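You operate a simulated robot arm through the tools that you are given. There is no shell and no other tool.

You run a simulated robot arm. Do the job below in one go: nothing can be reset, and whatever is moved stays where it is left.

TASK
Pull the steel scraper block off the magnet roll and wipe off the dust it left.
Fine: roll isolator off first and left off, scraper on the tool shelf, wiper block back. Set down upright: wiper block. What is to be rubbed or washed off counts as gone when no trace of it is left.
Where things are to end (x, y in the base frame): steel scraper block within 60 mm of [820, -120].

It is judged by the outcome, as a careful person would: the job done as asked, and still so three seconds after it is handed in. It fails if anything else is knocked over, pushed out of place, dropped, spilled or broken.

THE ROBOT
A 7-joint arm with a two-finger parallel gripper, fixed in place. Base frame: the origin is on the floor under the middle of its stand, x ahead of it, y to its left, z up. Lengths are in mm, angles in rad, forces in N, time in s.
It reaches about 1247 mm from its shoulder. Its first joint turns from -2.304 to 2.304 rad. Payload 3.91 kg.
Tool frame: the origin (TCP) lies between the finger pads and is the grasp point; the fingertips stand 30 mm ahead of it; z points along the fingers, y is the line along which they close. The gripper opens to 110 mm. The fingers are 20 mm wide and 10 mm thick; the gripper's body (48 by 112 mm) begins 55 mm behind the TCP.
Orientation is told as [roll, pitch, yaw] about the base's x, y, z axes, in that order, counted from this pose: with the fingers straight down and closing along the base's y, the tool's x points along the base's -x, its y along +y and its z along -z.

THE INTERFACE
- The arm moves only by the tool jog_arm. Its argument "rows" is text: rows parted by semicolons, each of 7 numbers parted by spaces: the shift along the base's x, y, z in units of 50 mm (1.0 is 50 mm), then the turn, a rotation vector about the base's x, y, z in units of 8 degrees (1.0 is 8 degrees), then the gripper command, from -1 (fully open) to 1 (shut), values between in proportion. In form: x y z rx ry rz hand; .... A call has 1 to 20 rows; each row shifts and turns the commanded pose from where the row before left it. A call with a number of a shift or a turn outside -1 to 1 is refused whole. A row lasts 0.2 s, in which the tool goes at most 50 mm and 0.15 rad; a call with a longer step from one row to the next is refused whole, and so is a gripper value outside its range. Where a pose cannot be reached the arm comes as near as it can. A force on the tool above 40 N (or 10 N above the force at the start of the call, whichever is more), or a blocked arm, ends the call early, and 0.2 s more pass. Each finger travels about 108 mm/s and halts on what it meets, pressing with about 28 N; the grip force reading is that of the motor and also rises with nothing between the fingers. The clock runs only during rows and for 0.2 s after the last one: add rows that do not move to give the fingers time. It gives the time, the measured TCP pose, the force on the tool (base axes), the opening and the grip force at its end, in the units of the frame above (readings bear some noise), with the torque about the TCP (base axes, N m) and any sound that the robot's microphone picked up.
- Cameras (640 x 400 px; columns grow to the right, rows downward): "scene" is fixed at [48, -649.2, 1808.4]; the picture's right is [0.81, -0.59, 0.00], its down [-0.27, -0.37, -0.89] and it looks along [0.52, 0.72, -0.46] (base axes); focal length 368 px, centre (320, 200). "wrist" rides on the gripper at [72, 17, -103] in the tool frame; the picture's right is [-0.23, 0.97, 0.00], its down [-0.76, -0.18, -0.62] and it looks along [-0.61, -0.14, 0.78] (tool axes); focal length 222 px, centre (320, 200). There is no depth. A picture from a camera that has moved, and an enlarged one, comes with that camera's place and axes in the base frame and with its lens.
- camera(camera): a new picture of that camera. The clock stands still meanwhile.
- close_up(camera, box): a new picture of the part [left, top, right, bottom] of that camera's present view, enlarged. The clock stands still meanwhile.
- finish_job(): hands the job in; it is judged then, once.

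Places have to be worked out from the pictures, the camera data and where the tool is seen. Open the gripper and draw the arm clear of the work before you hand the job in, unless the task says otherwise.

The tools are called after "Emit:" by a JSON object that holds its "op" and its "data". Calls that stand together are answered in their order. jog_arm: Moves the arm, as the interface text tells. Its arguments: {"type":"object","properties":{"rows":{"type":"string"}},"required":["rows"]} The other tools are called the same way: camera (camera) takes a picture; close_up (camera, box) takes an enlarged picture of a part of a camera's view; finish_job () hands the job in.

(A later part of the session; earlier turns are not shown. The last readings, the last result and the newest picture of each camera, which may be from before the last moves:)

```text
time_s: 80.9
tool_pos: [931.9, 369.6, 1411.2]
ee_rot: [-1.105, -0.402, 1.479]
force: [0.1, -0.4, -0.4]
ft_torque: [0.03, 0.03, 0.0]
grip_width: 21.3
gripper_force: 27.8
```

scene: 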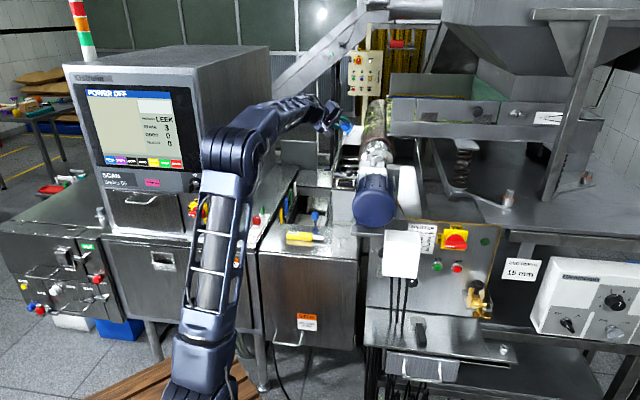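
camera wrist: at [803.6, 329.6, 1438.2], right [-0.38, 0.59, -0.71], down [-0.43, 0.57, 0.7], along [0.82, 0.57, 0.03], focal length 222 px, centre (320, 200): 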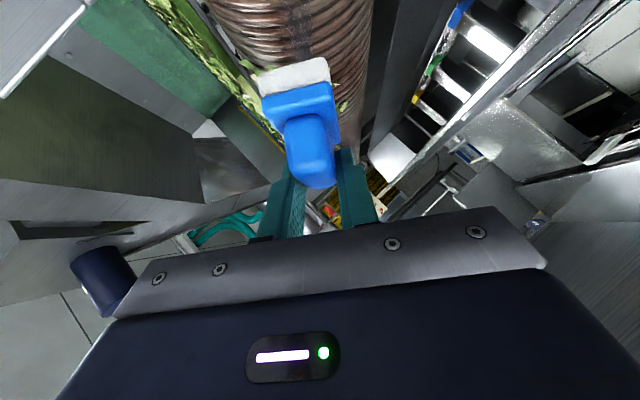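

No contact yet, so I'll continue inward in 1.5 mm steps.

Emit:
{"op": "jog_arm", "data": {"rows": "0.018 -0.018 -0.018 0 0 0 1; 0.018 -0.018 -0.018 0 0 0 1; 0 0 0 0 0 0 1"}}

Emit:
{"op": "jog_arm", "data": {"rows": "0.018 -0.018 -0.018 0 0 0 1; 0.018 -0.018 -0.018 0 0 0 1; 0 0 0 0 0 0 1"}}

Emit:
{"op": "close_up", "data": {"camera": "wrist", "box": [220, 0, 380, 120]}}

```text
time_s: 81.7
tool_pos: [935.1, 367.9, 1410.0]
ee_rot: [-1.106, -0.401, 1.479]
force: [0.4, 0.7, -1.1]
ft_torque: [0.04, 0.02, -0.04]
grip_width: 21.6
gripper_force: 27.9
```

```text
time_s: 82.5
tool_pos: [935.2, 366.9, 1407.7]
ee_rot: [-1.108, -0.402, 1.482]
force: [-4.7, 6.5, 4.8]
ft_torque: [0.02, -0.05, 0.07]
grip_width: 21.5
gripper_force: 28.2
```

```text
3.33 times, centred on (300, 60) of wrist
camera zoom: at [829.0, 297.3, 1408.9], right [-0.38, 0.59, -0.71], down [-0.43, 0.57, 0.7], along [0.82, 0.57, 0.03], focal length 740 px, centre (387, 667)
```

zoom: 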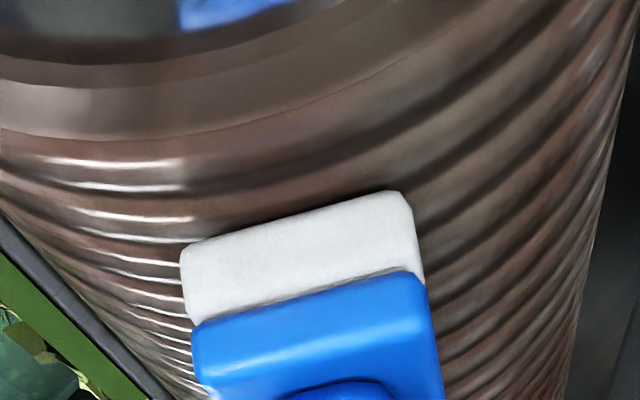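

Felt contact at ≈9 N along the surface normal, which is ideal. Now I'll stroke along the roll axis, forward and back.

Emit:
{"op": "jog_arm", "data": {"rows": "0.115 0.115 0 0 0 0 1; 0.115 0.115 0 0 0 0 1; 0.115 0.115 0 0 0 0 1; 0.115 0.115 0 0 0 0 1; -0.115 -0.115 0 0 0 0 1; -0.115 -0.115 0 0 0 0 1; -0.115 -0.115 0 0 0 0 1; -0.115 -0.115 0 0 0 0 1; -0.06 -0.06 0 0 0 0 1; 0.06 0.06 0 0 0 0 1"}}

```text
time_s: 84.7
tool_pos: [934.5, 364.3, 1408.6]
ee_rot: [-1.108, -0.403, 1.477]
force: [-11.8, 1.3, 3.6]
ft_torque: [-0.03, 0.13, -0.1]
grip_width: 21.5
gripper_force: 27.8
```

One pass done. I'll back off along the normal to see what's left.

Emit:
{"op": "jog_arm", "data": {"rows": "-0.2 0.2 0.2 0 0 0 1; -0.25 0.25 0.25 0 0 0 1; -0.3 -0.3 0 0 0 0 1; -0.3 -0.3 0 0 0 0 1; 0 0 0 0 0 0 1"}}

Emit:
{"op": "camera", "data": {"camera": "wrist"}}

Emit:
{"op": "close_up", "data": {"camera": "wrist", "box": [220, 0, 380, 120]}}

```text
time_s: 85.9
tool_pos: [881.8, 358.9, 1429.6]
ee_rot: [-1.107, -0.402, 1.481]
force: [-0.3, -0.2, -0.8]
ft_torque: [0.01, -0.01, 0.0]
grip_width: 21.3
gripper_force: 27.6
```

```text
taken
camera wrist: at [776.1, 289.7, 1430.7], right [-0.38, 0.59, -0.71], down [-0.43, 0.57, 0.7], along [0.82, 0.57, 0.03], focal length 222 px, centre (320, 200)
```

wrist: 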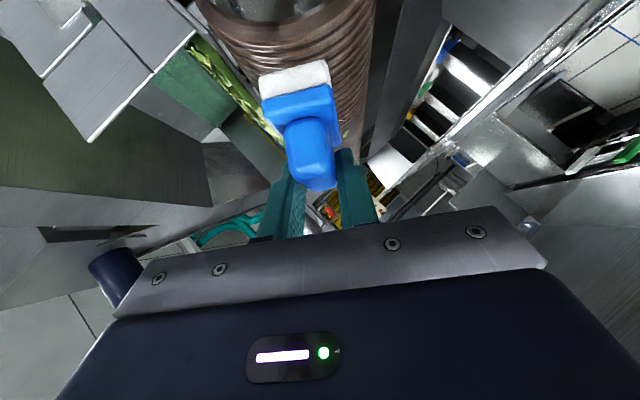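

```text
3.33 times, centred on (300, 60) of wrist
camera zoom: at [776.1, 289.7, 1430.7], right [-0.38, 0.59, -0.71], down [-0.43, 0.57, 0.7], along [0.82, 0.57, 0.03], focal length 740 px, centre (387, 667)
```

zoom: 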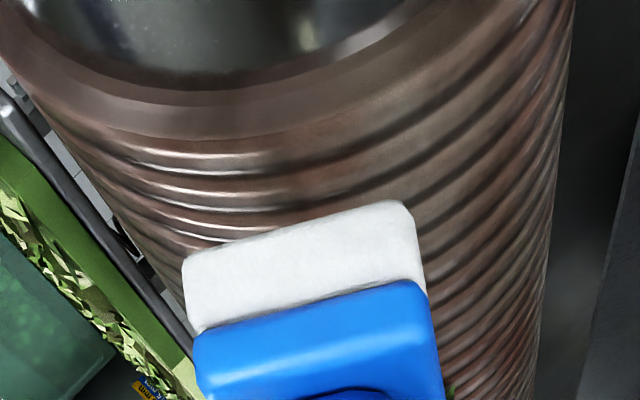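

The wiper hides the spot. Raising ~60 mm will put the cleaned area to the right of the wiper in view.

Emit:
{"op": "jog_arm", "data": {"rows": "0 0 0.6 0 0 0 1; 0 0 0.6 0 0 0 1; 0 0 0 0 0 0 1"}}

Emit:
{"op": "close_up", "data": {"camera": "wrist", "box": [240, 0, 420, 130]}}

Emit:
{"op": "close_up", "data": {"camera": "wrist", "box": [320, 20, 390, 130]}}

```text
time_s: 86.7
tool_pos: [882.1, 360.4, 1489.0]
ee_rot: [-1.108, -0.403, 1.481]
force: [-0.1, -0.2, -1.0]
ft_torque: [0.04, 0.02, 0.0]
grip_width: 21.3
gripper_force: 28.0
```

```text
3.08 times, centred on (330, 65) of wrist
camera zoom: at [776.1, 290.1, 1489.4], right [-0.38, 0.59, -0.71], down [-0.43, 0.57, 0.7], along [0.82, 0.57, 0.03], focal length 684 px, centre (289, 615)
```

zoom: 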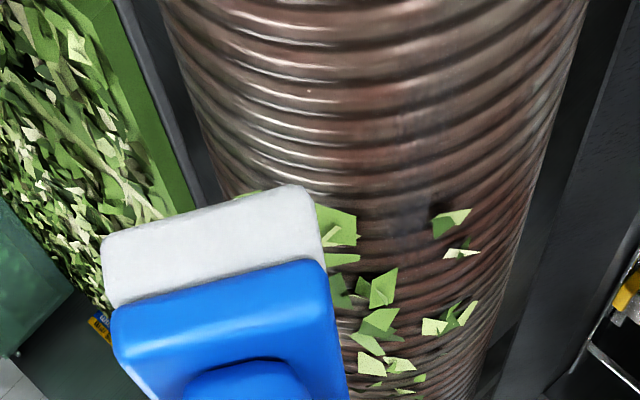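

```text
3.64 times, centred on (355, 75) of wrist
camera zoom: at [776.1, 290.1, 1489.4], right [-0.38, 0.59, -0.71], down [-0.43, 0.57, 0.7], along [0.82, 0.57, 0.03], focal length 808 px, centre (193, 654)
```

zoom: 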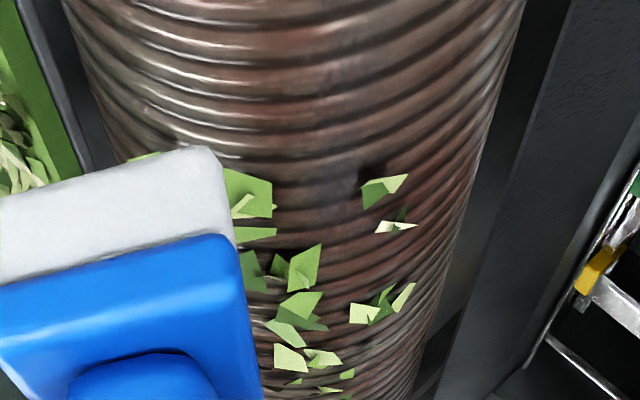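

Much of the streak is gone, but a grey remnant appears near the far end. I'll zoom in further.

Emit:
{"op": "close_up", "data": {"camera": "wrist", "box": [335, 25, 380, 85]}}

Emit:
{"op": "close_up", "data": {"camera": "scene", "box": [365, 110, 400, 145]}}

```text
6.67 times, centred on (358, 55) of wrist
camera zoom: at [776.1, 290.1, 1489.4], right [-0.38, 0.59, -0.71], down [-0.43, 0.57, 0.7], along [0.82, 0.57, 0.03], focal length 1481 px, centre (70, 1167)
```

zoom: 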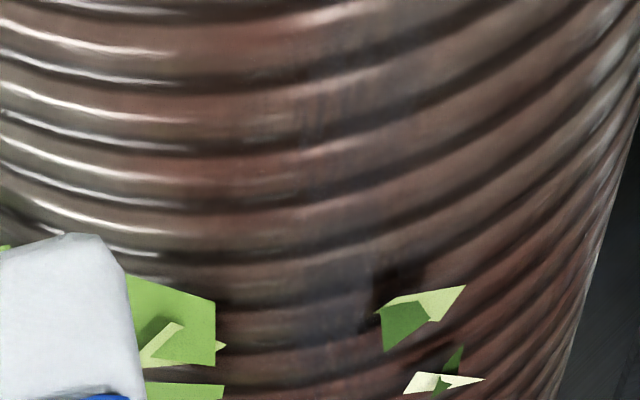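

```text
11.43 times, centred on (382, 128) of scene
camera zoom: at [48.0, -649.2, 1808.4], right [0.81, -0.59, 0.0], down [-0.27, -0.37, -0.89], along [0.52, 0.72, -0.46], focal length 4207 px, centre (-394, 1029)
```

zoom: 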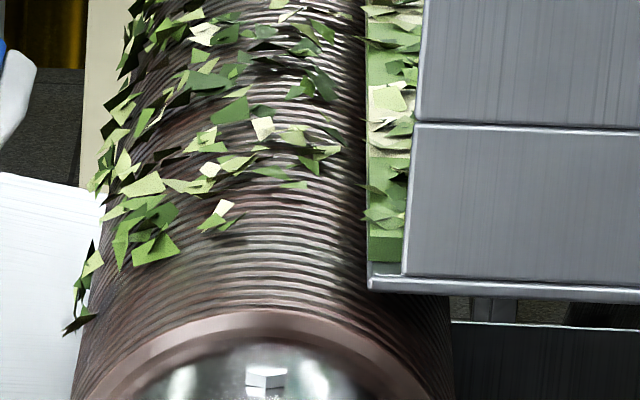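

Remnants are at n≈934–970, θ≈52–58°. I'll go back in with a slightly greater roll (≈58°) and more strokes centred farther along.

Emit:
{"op": "jog_arm", "data": {"rows": "0.4 0.4 -0.65 -0.31 -0.31 0 1; 0.4 0.4 -0.65 0 0 0 1; 0.324 -0.324 -0.286 0 0 0 1; 0 0 0 0 0 0 1"}}

Emit:
{"op": "jog_arm", "data": {"rows": "0.036 -0.036 -0.032 0 0 0 1; 0.03 -0.03 -0.026 0 0 0 1; 0.018 -0.018 -0.016 0 0 0 1; 0 0 0 0 0 0 1"}}

```text
time_s: 87.7
tool_pos: [941.3, 383.7, 1408.7]
ee_rot: [-1.157, -0.363, 1.501]
force: [0.3, -0.4, -1.2]
ft_torque: [0.02, 0.03, 0.05]
grip_width: 21.2
gripper_force: 27.9
```

```text
time_s: 88.7
tool_pos: [944.8, 378.1, 1406.6]
ee_rot: [-1.158, -0.364, 1.499]
force: [0.4, -0.4, 0.7]
ft_torque: [0.0, 0.02, -0.01]
grip_width: 21.2
gripper_force: 27.9
```

Emit:
{"op": "jog_arm", "data": {"rows": "0.018 -0.018 -0.016 0 0 0 1; 0.018 -0.018 -0.016 0 0 0 1; 0 0 0 0 0 0 1"}}

```text
time_s: 89.5
tool_pos: [944.9, 377.6, 1405.6]
ee_rot: [-1.157, -0.364, 1.499]
force: [-3.2, 4.3, 6.3]
ft_torque: [-0.12, -0.11, -0.05]
grip_width: 21.5
gripper_force: 28.3
```

Contact ≈8 N. Pressing slightly more and stroking back and forth over the whole patch length.

Emit:
{"op": "jog_arm", "data": {"rows": "0.012 -0.012 -0.011 0 0 0 1; 0.115 0.115 0 0 0 0 1; 0.115 0.115 0 0 0 0 1; 0.115 0.115 0 0 0 0 1; -0.115 -0.115 0 0 0 0 1; -0.115 -0.115 0 0 0 0 1; -0.115 -0.115 0 0 0 0 1; -0.115 -0.115 0 0 0 0 1; -0.115 -0.115 0 0 0 0 1; -0.115 -0.115 0 0 0 0 1; 0.115 0.115 0 0 0 0 1; 0.115 0.115 0 0 0 0 1; 0.115 0.115 0 0 0 0 1; 0.115 0.115 0 0 0 0 1; 0.115 0.115 0 0 0 0 1; 0.115 0.115 0 0 0 0 1; -0.115 -0.115 0 0 0 0 1; -0.115 -0.115 0 0 0 0 1; -0.115 -0.115 0 0 0 0 1"}}

```text
time_s: 93.5
tool_pos: [946.9, 375.2, 1404.8]
ee_rot: [-1.158, -0.364, 1.498]
force: [0.4, 0.0, -0.9]
ft_torque: [0.02, 0.02, 0.0]
grip_width: 21.7
gripper_force: 27.2
```

Force dropped to zero at the end, so the wiper may have shifted in the grip. I'll back off and inspect.

Emit:
{"op": "jog_arm", "data": {"rows": "-0.2 0.2 0.18 0 0 0 1; -0.25 0.25 0.22 0 0 0 1; -0.3 -0.3 0.3 0 0 0 1; -0.3 -0.3 0.6 0 0 0 1; 0 0 0.3 0 0 0 1"}}

Emit:
{"op": "camera", "data": {"camera": "wrist"}}

Emit:
{"op": "close_up", "data": {"camera": "wrist", "box": [220, 0, 420, 200]}}

Emit:
{"op": "close_up", "data": {"camera": "scene", "box": [320, 70, 430, 170]}}

```text
time_s: 94.7
tool_pos: [896.9, 367.2, 1482.7]
ee_rot: [-1.159, -0.362, 1.497]
force: [-0.7, 0.6, -2.0]
ft_torque: [0.02, 0.0, -0.03]
grip_width: 21.5
gripper_force: 28.1
```

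```text
taken
camera wrist: at [791.0, 297.4, 1482.7], right [-0.35, 0.56, -0.75], down [-0.46, 0.6, 0.66], along [0.82, 0.58, 0.04], focal length 222 px, centre (320, 200)
```

wrist: 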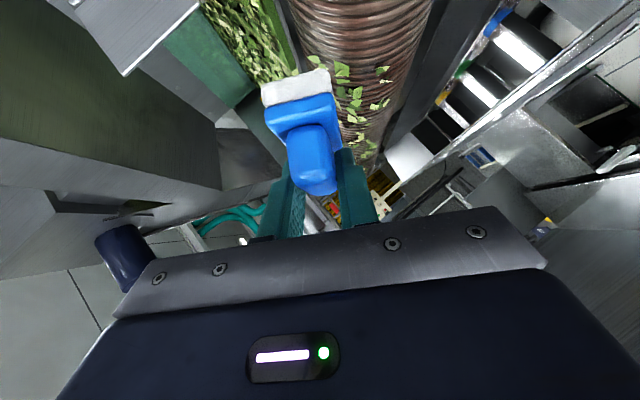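

```text
2.00 times, centred on (320, 100) of wrist
camera zoom: at [791.0, 297.4, 1482.7], right [-0.35, 0.56, -0.75], down [-0.46, 0.6, 0.66], along [0.82, 0.58, 0.04], focal length 444 px, centre (320, 400)
```

zoom: 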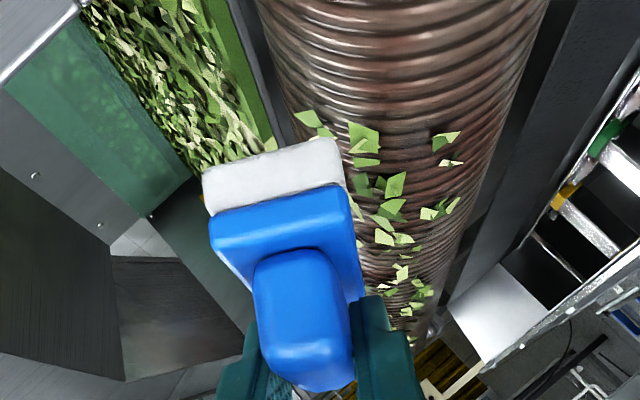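

```text
4.00 times, centred on (375, 120) of scene
camera zoom: at [48.0, -649.2, 1808.4], right [0.81, -0.59, 0.0], down [-0.27, -0.37, -0.89], along [0.52, 0.72, -0.46], focal length 1473 px, centre (100, 520)
```

zoom: 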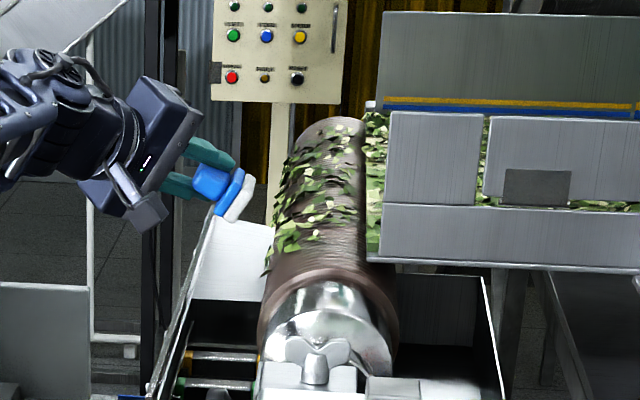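

The wiper slid a few mm deeper in the grip but is still held straight. Checking what dust remains:

Emit:
{"op": "close_up", "data": {"camera": "wrist", "box": [320, 10, 400, 90]}}

Emit:
{"op": "close_up", "data": {"camera": "wrist", "box": [290, 0, 430, 120]}}

```text
5.00 times, centred on (360, 50) of wrist
camera zoom: at [791.0, 297.4, 1482.7], right [-0.35, 0.56, -0.75], down [-0.46, 0.6, 0.66], along [0.82, 0.58, 0.04], focal length 1111 px, centre (120, 950)
```

zoom: 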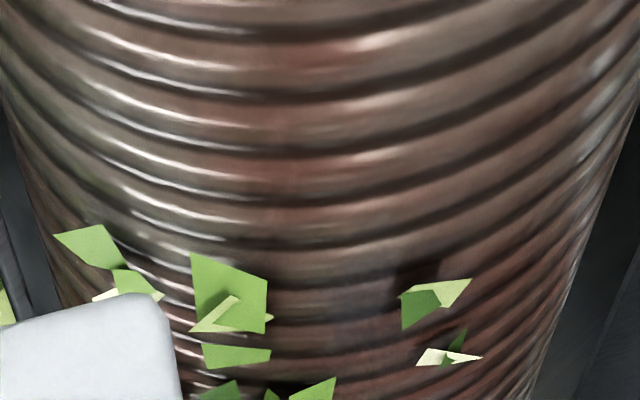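

```text
3.33 times, centred on (360, 60) of wrist
camera zoom: at [791.0, 297.4, 1482.7], right [-0.35, 0.56, -0.75], down [-0.46, 0.6, 0.66], along [0.82, 0.58, 0.04], focal length 740 px, centre (187, 667)
```

zoom: 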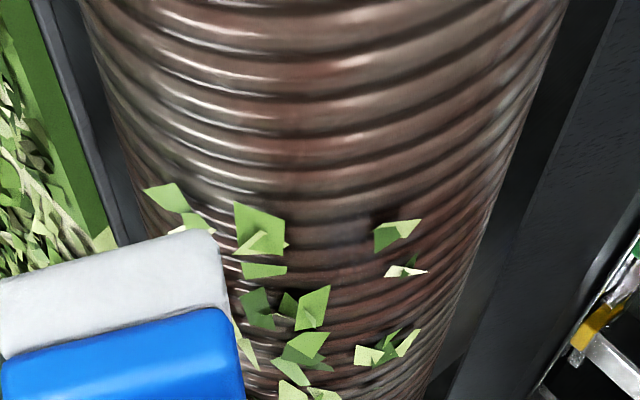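

Only a small grey trace remains near n≈974, θ≈56°. I'll tilt the felt ~3° so its far end presses first and rub that area.

Emit:
{"op": "jog_arm", "data": {"rows": "0.322 0.4 -0.587 -0.14 0.14 -0.318 1; 0.322 0.4 -0.587 0 0 0 1; 0.348 -0.348 -0.31 0 0 0 1; 0.06 -0.06 -0.053 0 0 0 1; 0 0 0 0 0 0 1"}}

Emit:
{"op": "jog_arm", "data": {"rows": "0.018 -0.018 -0.016 0 0 0 1; 0.018 -0.018 -0.016 0 0 0 1; 0 0 0 0 0 0 1"}}

```text
time_s: 95.9
tool_pos: [947.6, 388.2, 1407.3]
ee_rot: [-1.137, -0.344, 1.448]
force: [-0.8, 0.4, -1.1]
ft_torque: [-0.01, 0.03, 0.0]
grip_width: 21.3
gripper_force: 27.7
```

```text
time_s: 96.7
tool_pos: [949.2, 384.8, 1406.9]
ee_rot: [-1.14, -0.342, 1.446]
force: [-0.1, -0.2, -1.0]
ft_torque: [0.0, 0.0, -0.03]
grip_width: 21.4
gripper_force: 27.8
```

Emit:
{"op": "jog_arm", "data": {"rows": "0.018 -0.018 -0.016 0 0 0 1; 0.018 -0.018 -0.016 0 0 0 1; 0 0 0 0 0 0 1"}}

Emit:
{"op": "jog_arm", "data": {"rows": "0.018 -0.018 -0.016 0 0 0 1; 0.012 -0.012 -0.011 0 0 0 1; 0 0 0 0 0 0 1"}}

```text
time_s: 97.5
tool_pos: [950.5, 383.1, 1403.8]
ee_rot: [-1.138, -0.342, 1.448]
force: [0.9, 0.6, -1.3]
ft_torque: [-0.02, -0.02, 0.0]
grip_width: 21.4
gripper_force: 28.7
```

```text
time_s: 98.3
tool_pos: [950.1, 383.9, 1403.8]
ee_rot: [-1.14, -0.344, 1.449]
force: [-3.3, 3.5, 1.0]
ft_torque: [0.08, -0.06, 0.14]
grip_width: 21.4
gripper_force: 28.2
```

Contact ≈5 N with the far end leading. Rubbing now with a bit more pressure, plus small tangential shifts.

Emit:
{"op": "jog_arm", "data": {"rows": "0.012 -0.012 -0.011 0 0 0 1; 0.115 0.115 0 0 0 0 1; 0.115 0.115 0 0 0 0 1; 0.115 0.115 0 0 0 0 1; -0.115 -0.115 0 0 0 0 1; -0.115 -0.115 0 0 0 0 1; -0.115 -0.115 0 0 0 0 1; -0.08 -0.08 0 0 0 0 1; 0.08 0.08 0 0 0 0 1; 0.115 0.115 0 0 0 0 1; 0.115 0.115 0 0 0 0 1; 0.115 0.115 0 0 0 0 1; -0.115 -0.115 0 0 0 0 1; -0.115 -0.115 0 0 0 0 1"}}

```text
time_s: 101.3
tool_pos: [958.1, 389.8, 1402.6]
ee_rot: [-1.141, -0.342, 1.449]
force: [-3.8, 14.0, 2.4]
ft_torque: [0.26, -0.13, 0.67]
grip_width: 21.3
gripper_force: 27.9
```

Emit:
{"op": "jog_arm", "data": {"rows": "0.03 -0.03 0.068 0 0 0 1; 0.1 0.1 0 0 0 0 1; -0.115 -0.115 0 0 0 0 1; -0.115 -0.115 0 0 0 0 1; 0.115 0.115 0 0 0 0 1; 0.115 0.115 0 0 0 0 1; -0.03 0.03 -0.068 0 0 0 1; -0.03 0.03 -0.068 0 0 0 1; -0.115 -0.115 0 0 0 0 1; -0.115 -0.115 0 0 0 0 1; 0.115 0.115 0 0 0 0 1; 0.115 0.115 0 0 0 0 1; -0.1 -0.1 0 0 0 0 1"}}

Emit:
{"op": "jog_arm", "data": {"rows": "-0.2 0.2 0.18 0 0 0 1; -0.25 0.25 0.22 0 0 0 1; -0.35 -0.35 0.3 0 0 0 1; -0.35 -0.35 0.6 0 0 0 1; 0 0 0.3 0 0 0 1; 0 0 0 0 0 0 1"}}

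Emit:
{"op": "camera", "data": {"camera": "wrist"}}

Emit:
{"op": "close_up", "data": {"camera": "wrist", "box": [320, 10, 400, 90]}}

```text
time_s: 104.1
tool_pos: [955.5, 390.9, 1399.5]
ee_rot: [-1.142, -0.341, 1.449]
force: [-0.7, 13.2, 6.5]
ft_torque: [0.19, -0.34, 0.65]
grip_width: 21.4
gripper_force: 28.0
```

```text
time_s: 105.5
tool_pos: [899.5, 378.5, 1480.1]
ee_rot: [-1.139, -0.34, 1.448]
force: [-0.8, 0.6, -0.2]
ft_torque: [0.02, 0.01, -0.01]
grip_width: 21.4
gripper_force: 28.2
```

```text
taken
camera wrist: at [790.4, 314.7, 1482.6], right [-0.34, 0.56, -0.76], down [-0.42, 0.63, 0.65], along [0.84, 0.54, 0.02], focal length 222 px, centre (320, 200)
```

wrist: 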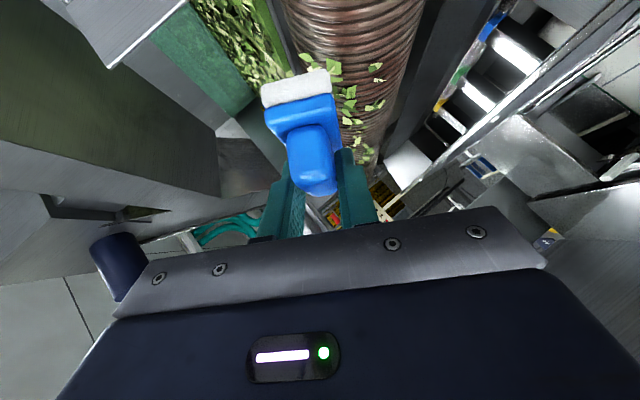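

```text
5.00 times, centred on (360, 50) of wrist
camera zoom: at [790.4, 314.7, 1482.6], right [-0.34, 0.56, -0.76], down [-0.42, 0.63, 0.65], along [0.84, 0.54, 0.02], focal length 1111 px, centre (120, 950)
```

zoom: 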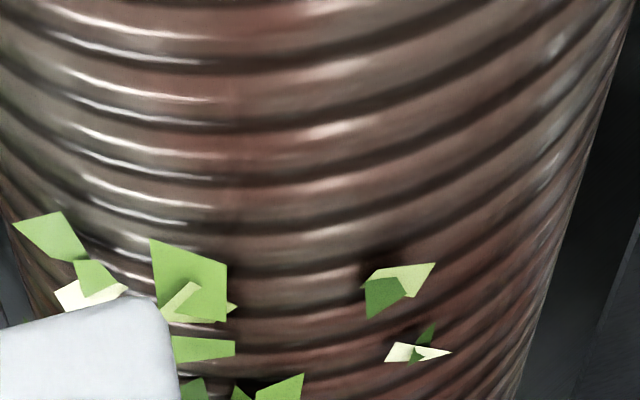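

The streak appears gone in this view. I'll verify with tighter zooms around the area.

Emit:
{"op": "close_up", "data": {"camera": "wrist", "box": [325, 20, 385, 75]}}

Emit:
{"op": "close_up", "data": {"camera": "wrist", "box": [330, 50, 400, 120]}}

Emit:
{"op": "close_up", "data": {"camera": "wrist", "box": [280, 0, 440, 60]}}

Emit:
{"op": "close_up", "data": {"camera": "scene", "box": [360, 95, 410, 150]}}

```text
7.27 times, centred on (355, 48) of wrist
camera zoom: at [790.4, 314.7, 1482.6], right [-0.34, 0.56, -0.76], down [-0.42, 0.63, 0.65], along [0.84, 0.54, 0.02], focal length 1615 px, centre (66, 1309)
```

zoom: 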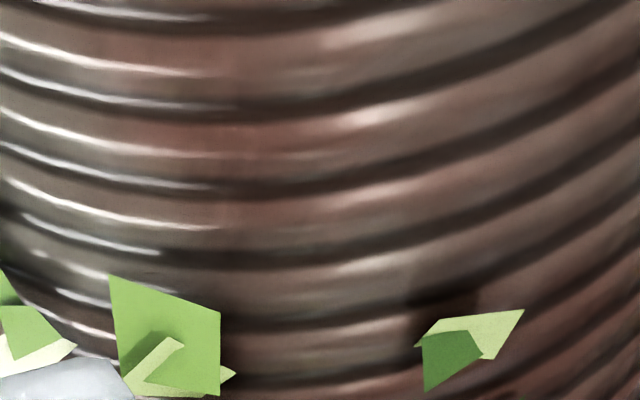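

```text
5.71 times, centred on (365, 85) of wrist
camera zoom: at [790.4, 314.7, 1482.6], right [-0.34, 0.56, -0.76], down [-0.42, 0.63, 0.65], along [0.84, 0.54, 0.02], focal length 1269 px, centre (63, 857)
```

zoom: 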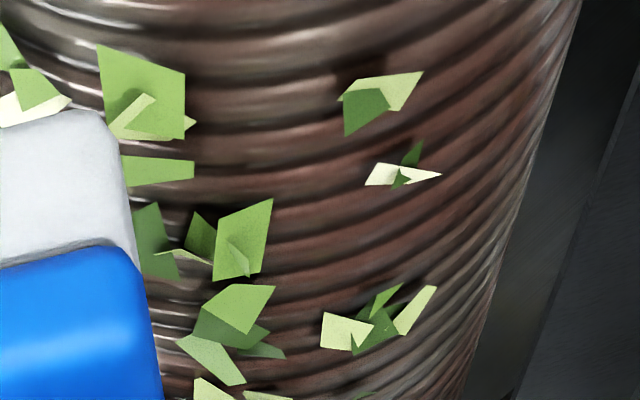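

```text
4.00 times, centred on (360, 30) of wrist
camera zoom: at [790.4, 314.7, 1482.6], right [-0.34, 0.56, -0.76], down [-0.42, 0.63, 0.65], along [0.84, 0.54, 0.02], focal length 888 px, centre (160, 880)
```

zoom: 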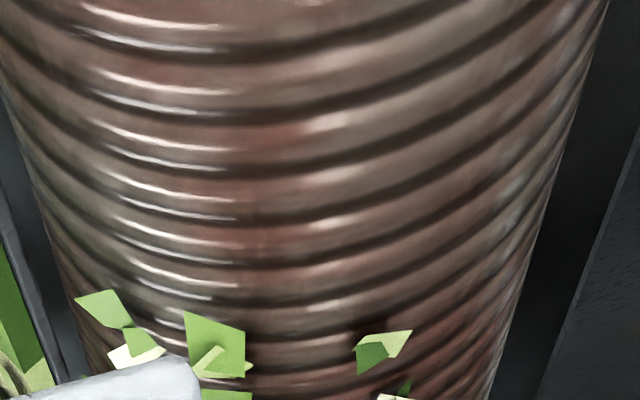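

```text
7.27 times, centred on (385, 122) of scene
camera zoom: at [48.0, -649.2, 1808.4], right [0.81, -0.59, 0.0], down [-0.27, -0.37, -0.89], along [0.52, 0.72, -0.46], focal length 2678 px, centre (-153, 764)
```

zoom: 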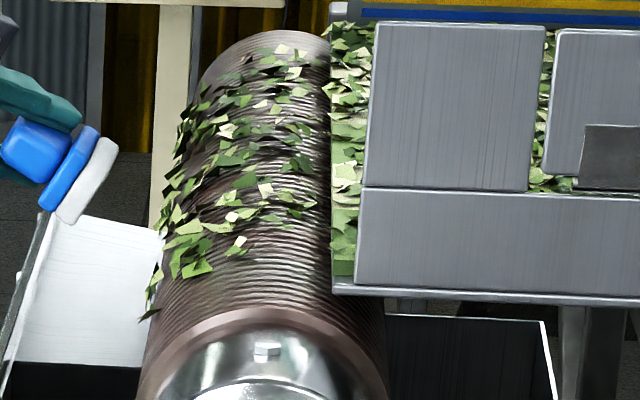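

The flank looks clean. As a precaution against faint residue at the patch's upper edge and near end, I'll make one more light pass at θ≈51°.

Emit:
{"op": "jog_arm", "data": {"rows": "0.456 0.147 -0.838 0.759 0.479 0.318 1; 0.297 -0.297 -0.34 0 0 0 1; 0.08 -0.08 -0.09 0 0 0 1; 0 0 0 0 0 0 1"}}

Emit:
{"op": "jog_arm", "data": {"rows": "0.0165 -0.0165 -0.019 0 0 0 1; 0.0165 -0.0165 -0.019 0 0 0 1; 0 0 0 0 0 0 1"}}

```text
time_s: 106.5
tool_pos: [940.5, 366.2, 1415.0]
ee_rot: [-1.053, -0.44, 1.459]
force: [-0.3, -0.1, -1.0]
ft_torque: [0.0, 0.02, -0.02]
grip_width: 21.4
gripper_force: 28.4
```

```text
time_s: 107.3
tool_pos: [942.1, 363.6, 1413.6]
ee_rot: [-1.055, -0.442, 1.459]
force: [-0.6, 0.3, -1.6]
ft_torque: [0.02, -0.01, -0.02]
grip_width: 21.3
gripper_force: 28.2
```

Emit:
{"op": "jog_arm", "data": {"rows": "0.0165 -0.0165 -0.019 0 0 0 1; 0.0165 -0.0165 -0.019 0 0 0 1; 0 0 0 0 0 0 1"}}

Emit:
{"op": "jog_arm", "data": {"rows": "0.0165 -0.0165 -0.019 0 0 0 1; 0 0 0 0 0 0 1"}}

```text
time_s: 108.1
tool_pos: [944.0, 363.1, 1414.1]
ee_rot: [-1.055, -0.439, 1.461]
force: [-5.0, 3.4, 0.9]
ft_torque: [-0.01, 0.17, -0.23]
grip_width: 21.4
gripper_force: 28.5
```

```text
time_s: 108.7
tool_pos: [943.8, 363.7, 1413.7]
ee_rot: [-1.057, -0.438, 1.463]
force: [-10.7, 11.6, 8.5]
ft_torque: [-0.04, 0.38, -0.44]
grip_width: 21.5
gripper_force: 28.0
```

Emit:
{"op": "jog_arm", "data": {"rows": "-0.008 0.008 0.009 0 0 0 1; -0.1 -0.1 0 0 0 0 1; -0.1 -0.1 0 0 0 0 1; 0.115 0.115 0 0 0 0 1; 0.115 0.115 0 0 0 0 1; 0.115 0.115 0 0 0 0 1; 0.115 0.115 0 0 0 0 1; 0.115 0.115 0 0 0 0 1; -0.115 -0.115 0 0 0 0 1; -0.115 -0.115 0 0 0 0 1; -0.115 -0.115 0 0 0 0 1; -0.115 -0.115 0 0 0 0 1; -0.115 -0.115 0 0 0 0 1; 0.115 0.115 0 0 0 0 1; 0.115 0.115 0 0 0 0 1; 0.115 0.115 0 0 0 0 1"}}

Emit:
{"op": "jog_arm", "data": {"rows": "-0.2 0.2 0.2 0 0 0 1; -0.25 0.25 0.25 0 0 0 1; -0.35 -0.35 0.3 0 0 0 1; -0.35 -0.35 0.6 0 0 0 1; 0 0 0.3 0 0 0 1; 0 0 0 0 0 0 1"}}

Emit:
{"op": "camera", "data": {"camera": "wrist"}}

Emit:
{"op": "close_up", "data": {"camera": "wrist", "box": [310, 0, 410, 90]}}

```text
time_s: 112.1
tool_pos: [950.0, 368.2, 1412.9]
ee_rot: [-1.054, -0.439, 1.461]
force: [-21.8, 0.6, 14.7]
ft_torque: [-0.19, 0.22, -0.29]
grip_width: 21.4
gripper_force: 27.8
```

```text
time_s: 113.5
tool_pos: [895.6, 353.3, 1495.4]
ee_rot: [-1.053, -0.438, 1.46]
force: [-0.2, -0.1, -0.3]
ft_torque: [0.01, 0.04, 0.03]
grip_width: 21.3
gripper_force: 28.5
```

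```text
taken
camera wrist: at [789.6, 283.5, 1497.9], right [-0.42, 0.62, -0.67], down [-0.4, 0.54, 0.74], along [0.82, 0.57, 0.02], focal length 222 px, centre (320, 200)
```

wrist: 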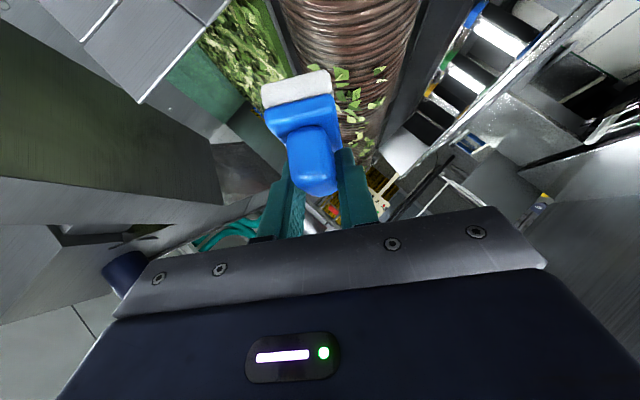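

```text
4.44 times, centred on (360, 45) of wrist
camera zoom: at [789.6, 283.5, 1497.9], right [-0.42, 0.62, -0.67], down [-0.4, 0.54, 0.74], along [0.82, 0.57, 0.02], focal length 987 px, centre (142, 889)
```

zoom: 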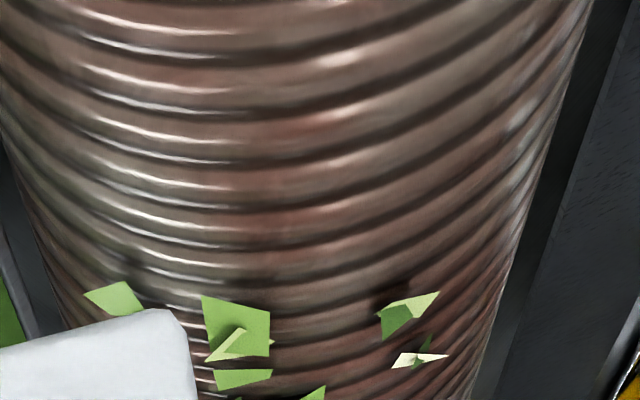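

The flank is clean. I'll roll the tool back to level while retreating, and check the top of the roll where the scraper sat.

Emit:
{"op": "jog_arm", "data": {"rows": "-0.296 -0.443 0.186 0.64 0.64 0 1; -0.296 -0.443 0.186 0.64 0.64 0 1; -0.296 -0.443 0.186 0.64 0.64 0 1; -0.296 -0.443 0.186 0.64 0.64 0 1; -0.296 -0.443 0.186 0.64 0.64 0 1; -0.296 -0.443 0.186 0.64 0.64 0 1; -0.296 -0.443 0.186 0.64 0.64 0 1; 0 0 0 0 0 0 1"}}

Emit:
{"op": "camera", "data": {"camera": "wrist"}}

Emit:
{"op": "close_up", "data": {"camera": "wrist", "box": [200, 20, 340, 180]}}

Emit:
{"op": "camera", "data": {"camera": "scene"}}

```text
time_s: 115.3
tool_pos: [794.2, 202.8, 1558.8]
ee_rot: [-0.029, -0.782, 0.826]
force: [-0.2, -0.7, -0.3]
ft_torque: [-0.01, 0.01, 0.01]
grip_width: 21.6
gripper_force: 27.9
```

```text
taken
camera wrist: at [696.2, 124.6, 1580.5], right [-0.59, 0.79, 0.14], down [0.18, -0.04, 0.98], along [0.78, 0.61, -0.12], focal length 222 px, centre (320, 200)
```

wrist: 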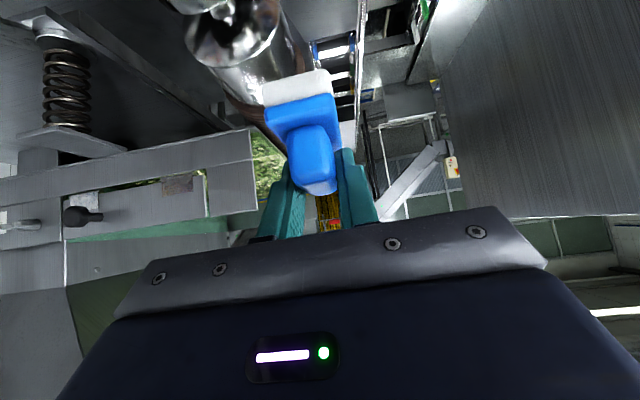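

```text
2.50 times, centred on (270, 100) of wrist
camera zoom: at [696.2, 124.6, 1580.5], right [-0.59, 0.79, 0.14], down [0.18, -0.04, 0.98], along [0.78, 0.61, -0.12], focal length 555 px, centre (445, 450)
```

zoom: 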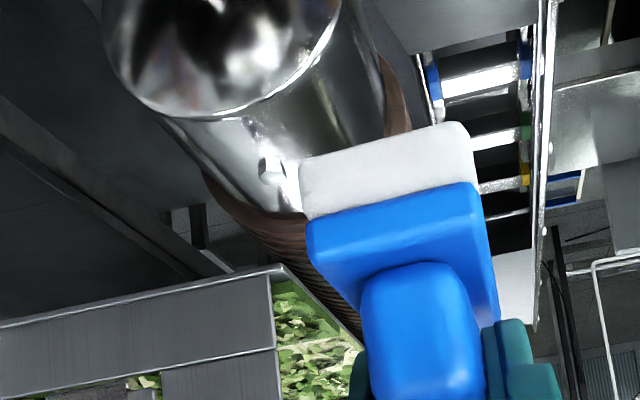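

```text
taken
```

scene: 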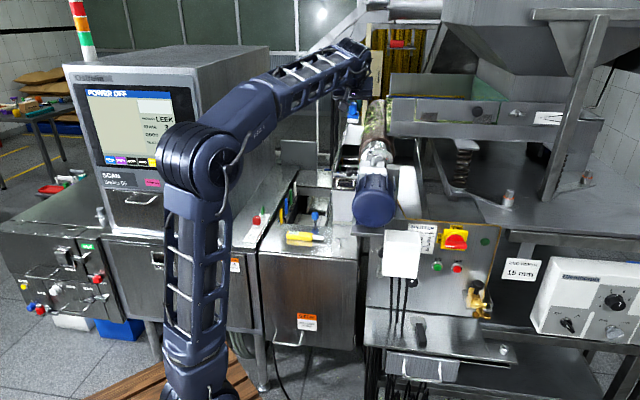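

The top of the roll shows clean in the scene view too. Now I return the wiper: reverse the travel path back toward the shelf and restore the pick-up orientation.

Emit:
{"op": "jog_arm", "data": {"rows": "-0.486 -0.757 0.06 0.154 0.162 -0.014 1; -0.486 -0.757 0.06 0 0 0 1; -0.486 -0.757 0.06 0 0 0 1; -0.486 -0.757 0.06 0 0 0 1; -0.486 -0.757 0.06 0 0 0 1; -0.486 -0.757 0.06 0 0 0 1; -0.486 -0.757 0.06 0 0 0 1; 0.41 -0.668 0 0 0 0 1; 0.41 -0.668 0 0 0 0 1; 0.41 -0.668 0 0 0 0 1; 0.41 -0.668 0 0 0 0 1; 0.41 -0.668 0 0 0 0 1; 0.41 -0.668 0 0 0 0 1; 0.41 -0.668 0 0 0 0 1; 0 0 0 0 0 0 1"}}

Emit:
{"op": "camera", "data": {"camera": "scene"}}

Emit:
{"op": "close_up", "data": {"camera": "scene", "box": [360, 90, 410, 150]}}

```text
time_s: 118.5
tool_pos: [763.8, -297.2, 1579.5]
ee_rot: [0.013, -0.784, 0.794]
force: [0.2, -0.4, 0.2]
ft_torque: [0.0, 0.01, 0.0]
grip_width: 21.2
gripper_force: 28.1
```

```text
taken
```

scene: 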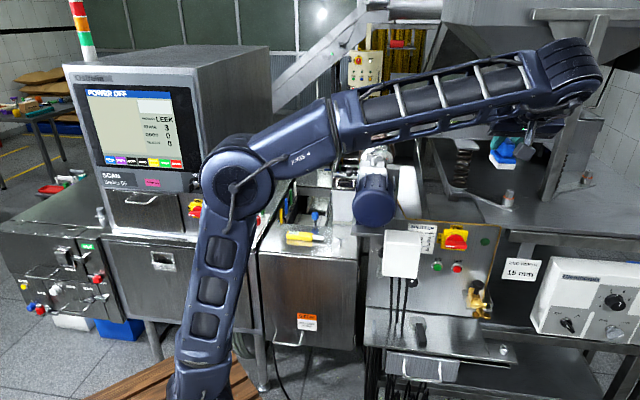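

```text
6.67 times, centred on (385, 120) of scene
camera zoom: at [48.0, -649.2, 1808.4], right [0.81, -0.59, 0.0], down [-0.27, -0.37, -0.89], along [0.52, 0.72, -0.46], focal length 2454 px, centre (-113, 733)
```

zoom: 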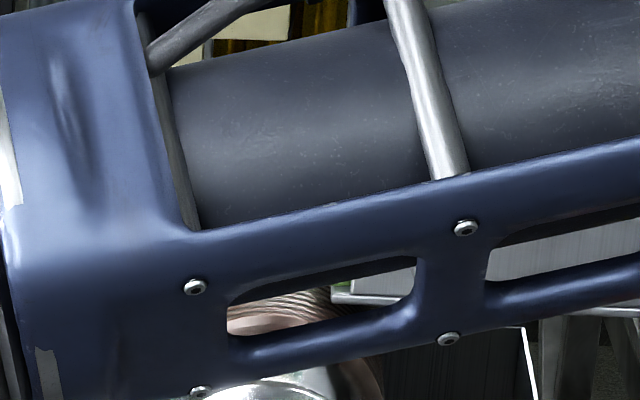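

Orientation restored. I'm descending in stages in front of the shelf.

Emit:
{"op": "jog_arm", "data": {"rows": "0 0 -0.94 0 0 0 1; 0 0 -0.94 0 0 0 1; 0 0 -0.94 0 0 0 1; 0 0 -0.94 0 0 0 1; 0 0 -0.94 0 0 0 1; 0 0 -0.94 0 0 0 1; 0 0 -0.94 0 0 0 1"}}

Emit:
{"op": "camera", "data": {"camera": "scene"}}

```text
time_s: 120.1
tool_pos: [764.9, -294.1, 1255.1]
ee_rot: [0.012, -0.784, 0.795]
force: [-0.7, 0.1, 0.2]
ft_torque: [-0.07, -0.02, -0.06]
grip_width: 21.4
gripper_force: 27.9
```

```text
taken
```

scene: 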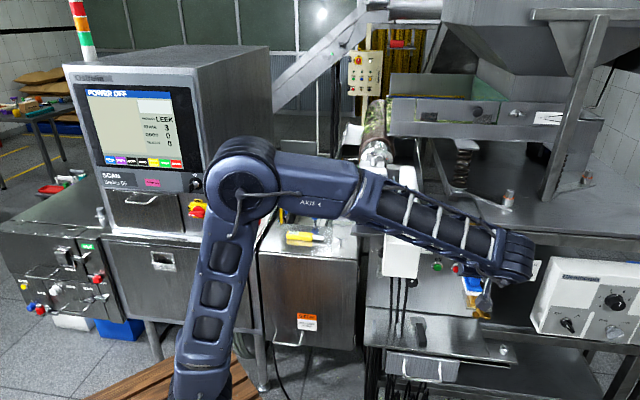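

Emit:
{"op": "jog_arm", "data": {"rows": "0 0 -0.88 0 0 0 1; 0 0 -0.88 0 0 0 1; 0 0 -0.88 0 0 0 1; 0 0 -0.88 0 0 0 1; 0 0 -0.88 0 0 0 1; 0 0 0 0 0 0 1"}}

Emit:
{"op": "camera", "data": {"camera": "scene"}}

Emit:
{"op": "camera", "data": {"camera": "wrist"}}

```text
time_s: 121.5
tool_pos: [765.8, -297.9, 1030.8]
ee_rot: [0.014, -0.784, 0.795]
force: [0.0, 0.3, -0.9]
ft_torque: [-0.03, 0.0, -0.01]
grip_width: 21.6
gripper_force: 28.3
```

```text
taken
```

scene: 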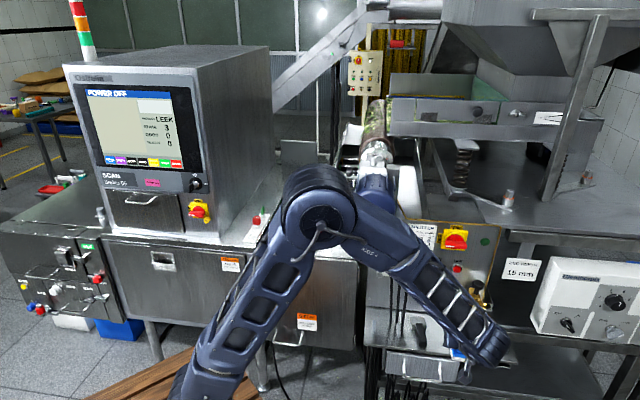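

```text
taken
camera wrist: at [669.3, -375.4, 1053.6], right [-0.59, 0.79, 0.17], down [0.2, -0.06, 0.98], along [0.78, 0.61, -0.13], focal length 222 px, centre (320, 200)
```

wrist: 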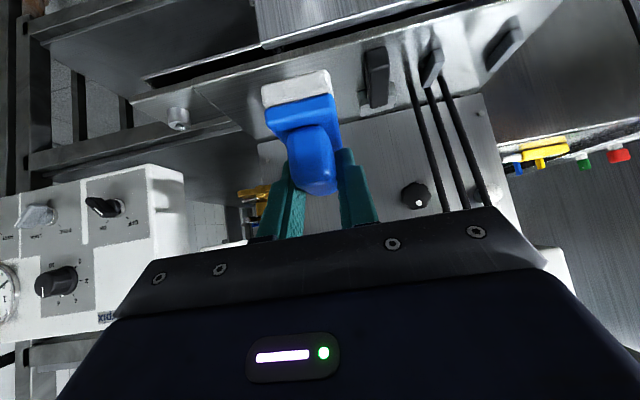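

Lined up. Moving over the wiper's original spot and lowering to just above the shelf.

Emit:
{"op": "jog_arm", "data": {"rows": "0.553 0.568 0 0 0 0 1; 0.553 0.568 0 0 0 0 1; 0.553 0.568 0 0 0 0 1; 0.553 0.568 0 0 0 0 1; 0 0 -0.8 0 0 0 1; 0 0 -0.7 0 0 0 1; 0 0 0 0 0 0 1"}}

Emit:
{"op": "camera", "data": {"camera": "wrist"}}

Emit:
{"op": "close_up", "data": {"camera": "wrist", "box": [220, 30, 420, 200]}}

```text
time_s: 123.1
tool_pos: [872.8, -184.1, 954.5]
ee_rot: [0.014, -0.784, 0.795]
force: [0.4, 0.1, -0.7]
ft_torque: [-0.01, -0.04, 0.03]
grip_width: 21.6
gripper_force: 27.7
```

```text
taken
camera wrist: at [775.8, -262.2, 977.0], right [-0.59, 0.79, 0.17], down [0.2, -0.06, 0.98], along [0.78, 0.61, -0.13], focal length 222 px, centre (320, 200)
```

wrist: 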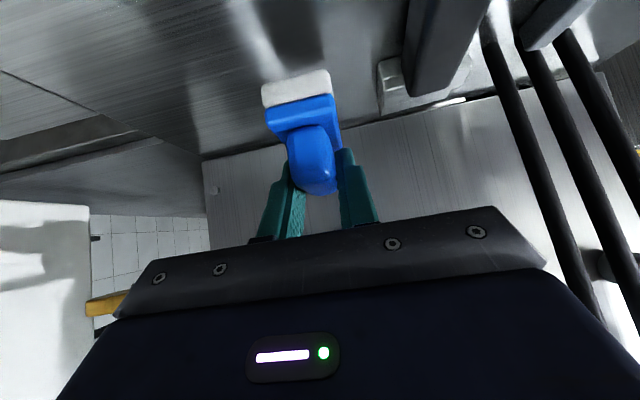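

```text
2.35 times, centred on (320, 115) of wrist
camera zoom: at [775.8, -262.2, 977.0], right [-0.59, 0.79, 0.17], down [0.2, -0.06, 0.98], along [0.78, 0.61, -0.13], focal length 523 px, centre (320, 400)
```

zoom: 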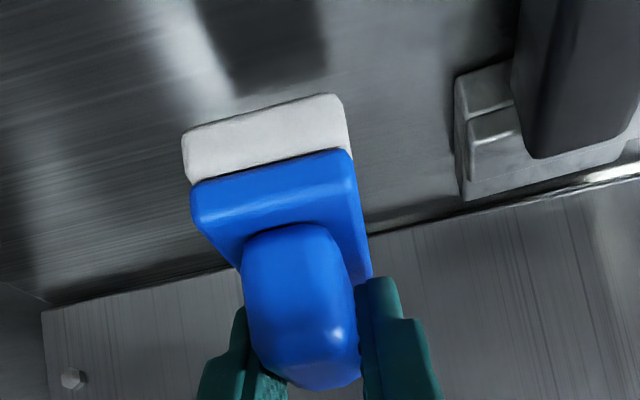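

Right above the original spot. I'll correct 2.5 mm sideways and lower slowly to contact.

Emit:
{"op": "jog_arm", "data": {"rows": "0.04 -0.035 -0.15 0 0 0 1; 0 0 -0.15 0 0 0 1; 0 0 -0.06 0 0 0 1; 0 0 0 0 0 0 1"}}

Emit:
{"op": "jog_arm", "data": {"rows": "0 0 -0.04 0 0 0 1; 0 0 -0.03 0 0 0 1; 0 0 0 0 0 0 1"}}

```text
time_s: 124.1
tool_pos: [875.6, -185.2, 935.2]
ee_rot: [0.014, -0.783, 0.795]
force: [-0.1, 0.8, -0.9]
ft_torque: [0.01, -0.04, 0.02]
grip_width: 21.5
gripper_force: 28.0
```

```text
time_s: 124.9
tool_pos: [877.2, -186.4, 933.2]
ee_rot: [0.013, -0.784, 0.795]
force: [-0.8, 0.3, -0.8]
ft_torque: [0.02, 0.02, 0.03]
grip_width: 21.6
gripper_force: 28.4
```

Emit:
{"op": "jog_arm", "data": {"rows": "0 0 -0.03 0 0 0 1; 0 0 -0.03 0 0 0 1; 0 0 0 0 0 0 1"}}

Emit:
{"op": "close_up", "data": {"camera": "wrist", "box": [220, 30, 420, 200]}}

```text
time_s: 125.7
tool_pos: [876.4, -183.7, 930.8]
ee_rot: [0.014, -0.783, 0.794]
force: [-0.9, 0.0, -0.9]
ft_torque: [-0.04, 0.0, 0.0]
grip_width: 21.4
gripper_force: 28.0
```

```text
2.35 times, centred on (320, 115) of wrist
camera zoom: at [779.7, -262.9, 954.2], right [-0.59, 0.79, 0.17], down [0.2, -0.06, 0.98], along [0.78, 0.61, -0.13], focal length 523 px, centre (320, 400)
```

zoom: 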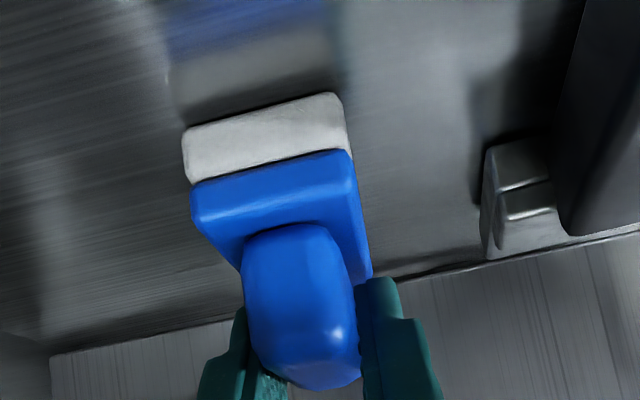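

Still a small gap by the reflection, so I'll continue down in fine steps.

Emit:
{"op": "jog_arm", "data": {"rows": "0 0 -0.03 0 0 0 1; 0 0 -0.03 0 0 0 1; 0 0 0 0 0 0 1"}}

Emit:
{"op": "jog_arm", "data": {"rows": "0 0 -0.03 0 0 0 1; 0 0 0 0 0 0 1"}}

```text
time_s: 126.5
tool_pos: [876.9, -184.0, 929.6]
ee_rot: [0.01, -0.785, 0.796]
force: [-4.6, -1.6, 27.0]
ft_torque: [0.19, -0.3, 0.01]
grip_width: 21.6
gripper_force: 28.0
```

```text
time_s: 126.9
tool_pos: [878.9, -184.9, 929.4]
ee_rot: [0.007, -0.787, 0.797]
force: [2.9, -0.6, 10.2]
ft_torque: [0.11, -0.4, -0.03]
grip_width: 21.4
gripper_force: 28.0
stopped in row 2: the force on the tool passed its limit at 42 N (the readings are from after the stop); the commanded pose is now the measured one
```

The wiper is on the shelf. I'll ease up ~1 mm to unload, then open the fingers gradually so it settles flat.

Emit:
{"op": "jog_arm", "data": {"rows": "0 0 0.02 0 0 0 1; 0 0 0 0 0 0 1; 0 0 0 0 0 0 0.55; 0 0 0 0 0 0 0.45; 0 0 0 0 0 0 0.3; 0 0 0 0 0 0 0.2; 0 0 0 0 0 0 0.2"}}

Emit:
{"op": "close_up", "data": {"camera": "wrist", "box": [220, 30, 420, 200]}}

```text
time_s: 128.5
tool_pos: [876.9, -185.3, 928.8]
ee_rot: [0.01, -0.785, 0.797]
force: [0.1, -0.2, 5.9]
ft_torque: [-0.03, -0.17, 0.04]
grip_width: 44.1
gripper_force: 0.0
```

```text
2.35 times, centred on (320, 115) of wrist
camera zoom: at [780.6, -263.0, 952.4], right [-0.59, 0.79, 0.17], down [0.2, -0.06, 0.98], along [0.78, 0.61, -0.12], focal length 523 px, centre (320, 400)
```

zoom: 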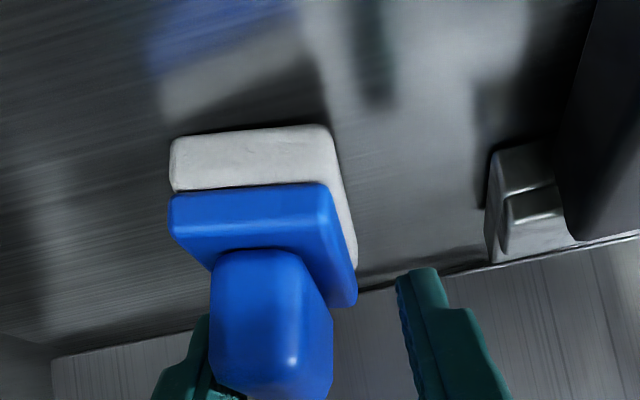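

The wiper now looks tilted, with the left fingertip apparently pressing its base edge (5.9 N). I'll rise very slightly to release that pressure and watch it settle.

Emit:
{"op": "jog_arm", "data": {"rows": "0 0 0.03 0 0 0 0.2; 0 0 0.03 0 0 0 0.2; 0 0 0 0 0 0 0.2"}}

Emit:
{"op": "close_up", "data": {"camera": "wrist", "box": [220, 30, 420, 200]}}

```text
time_s: 129.3
tool_pos: [877.9, -183.8, 933.6]
ee_rot: [0.01, -0.786, 0.797]
force: [-0.1, 0.4, -0.2]
ft_torque: [0.0, 0.02, 0.01]
grip_width: 43.9
gripper_force: 0.0
```

```text
2.35 times, centred on (320, 115) of wrist
camera zoom: at [780.6, -262.4, 955.4], right [-0.59, 0.79, 0.17], down [0.2, -0.06, 0.98], along [0.78, 0.61, -0.12], focal length 523 px, centre (320, 400)
```

zoom: 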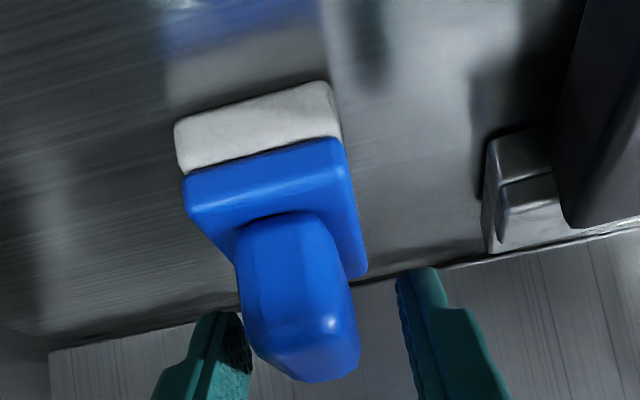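

It settled flat and upright once released. I'll give the left finger a little more clearance, then withdraw up along the tool axis.

Emit:
{"op": "jog_arm", "data": {"rows": "0.03 -0.03 0.02 0 0 0 0.12; 0.02 -0.02 0.02 0 0 0 0.1; 0 0 0 0 0 0 0.1"}}

Emit:
{"op": "close_up", "data": {"camera": "wrist", "box": [220, 30, 420, 200]}}

```text
time_s: 130.1
tool_pos: [880.3, -188.2, 935.2]
ee_rot: [0.01, -0.785, 0.797]
force: [0.6, 0.2, 0.0]
ft_torque: [-0.02, 0.03, 0.02]
grip_width: 49.4
gripper_force: 0.1
```

```text
2.35 times, centred on (320, 115) of wrist
camera zoom: at [783.0, -265.2, 957.6], right [-0.59, 0.79, 0.17], down [0.2, -0.06, 0.98], along [0.78, 0.61, -0.12], focal length 523 px, centre (320, 400)
```

zoom: 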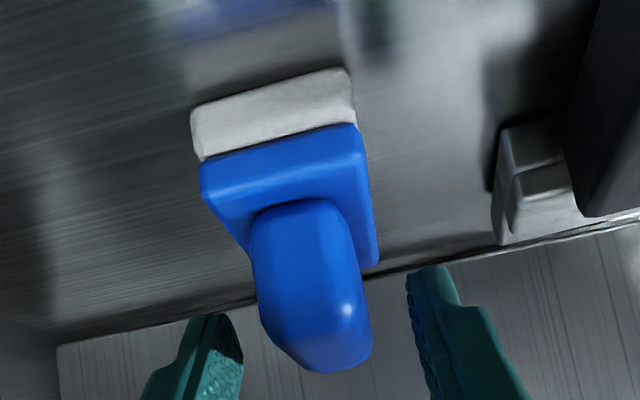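

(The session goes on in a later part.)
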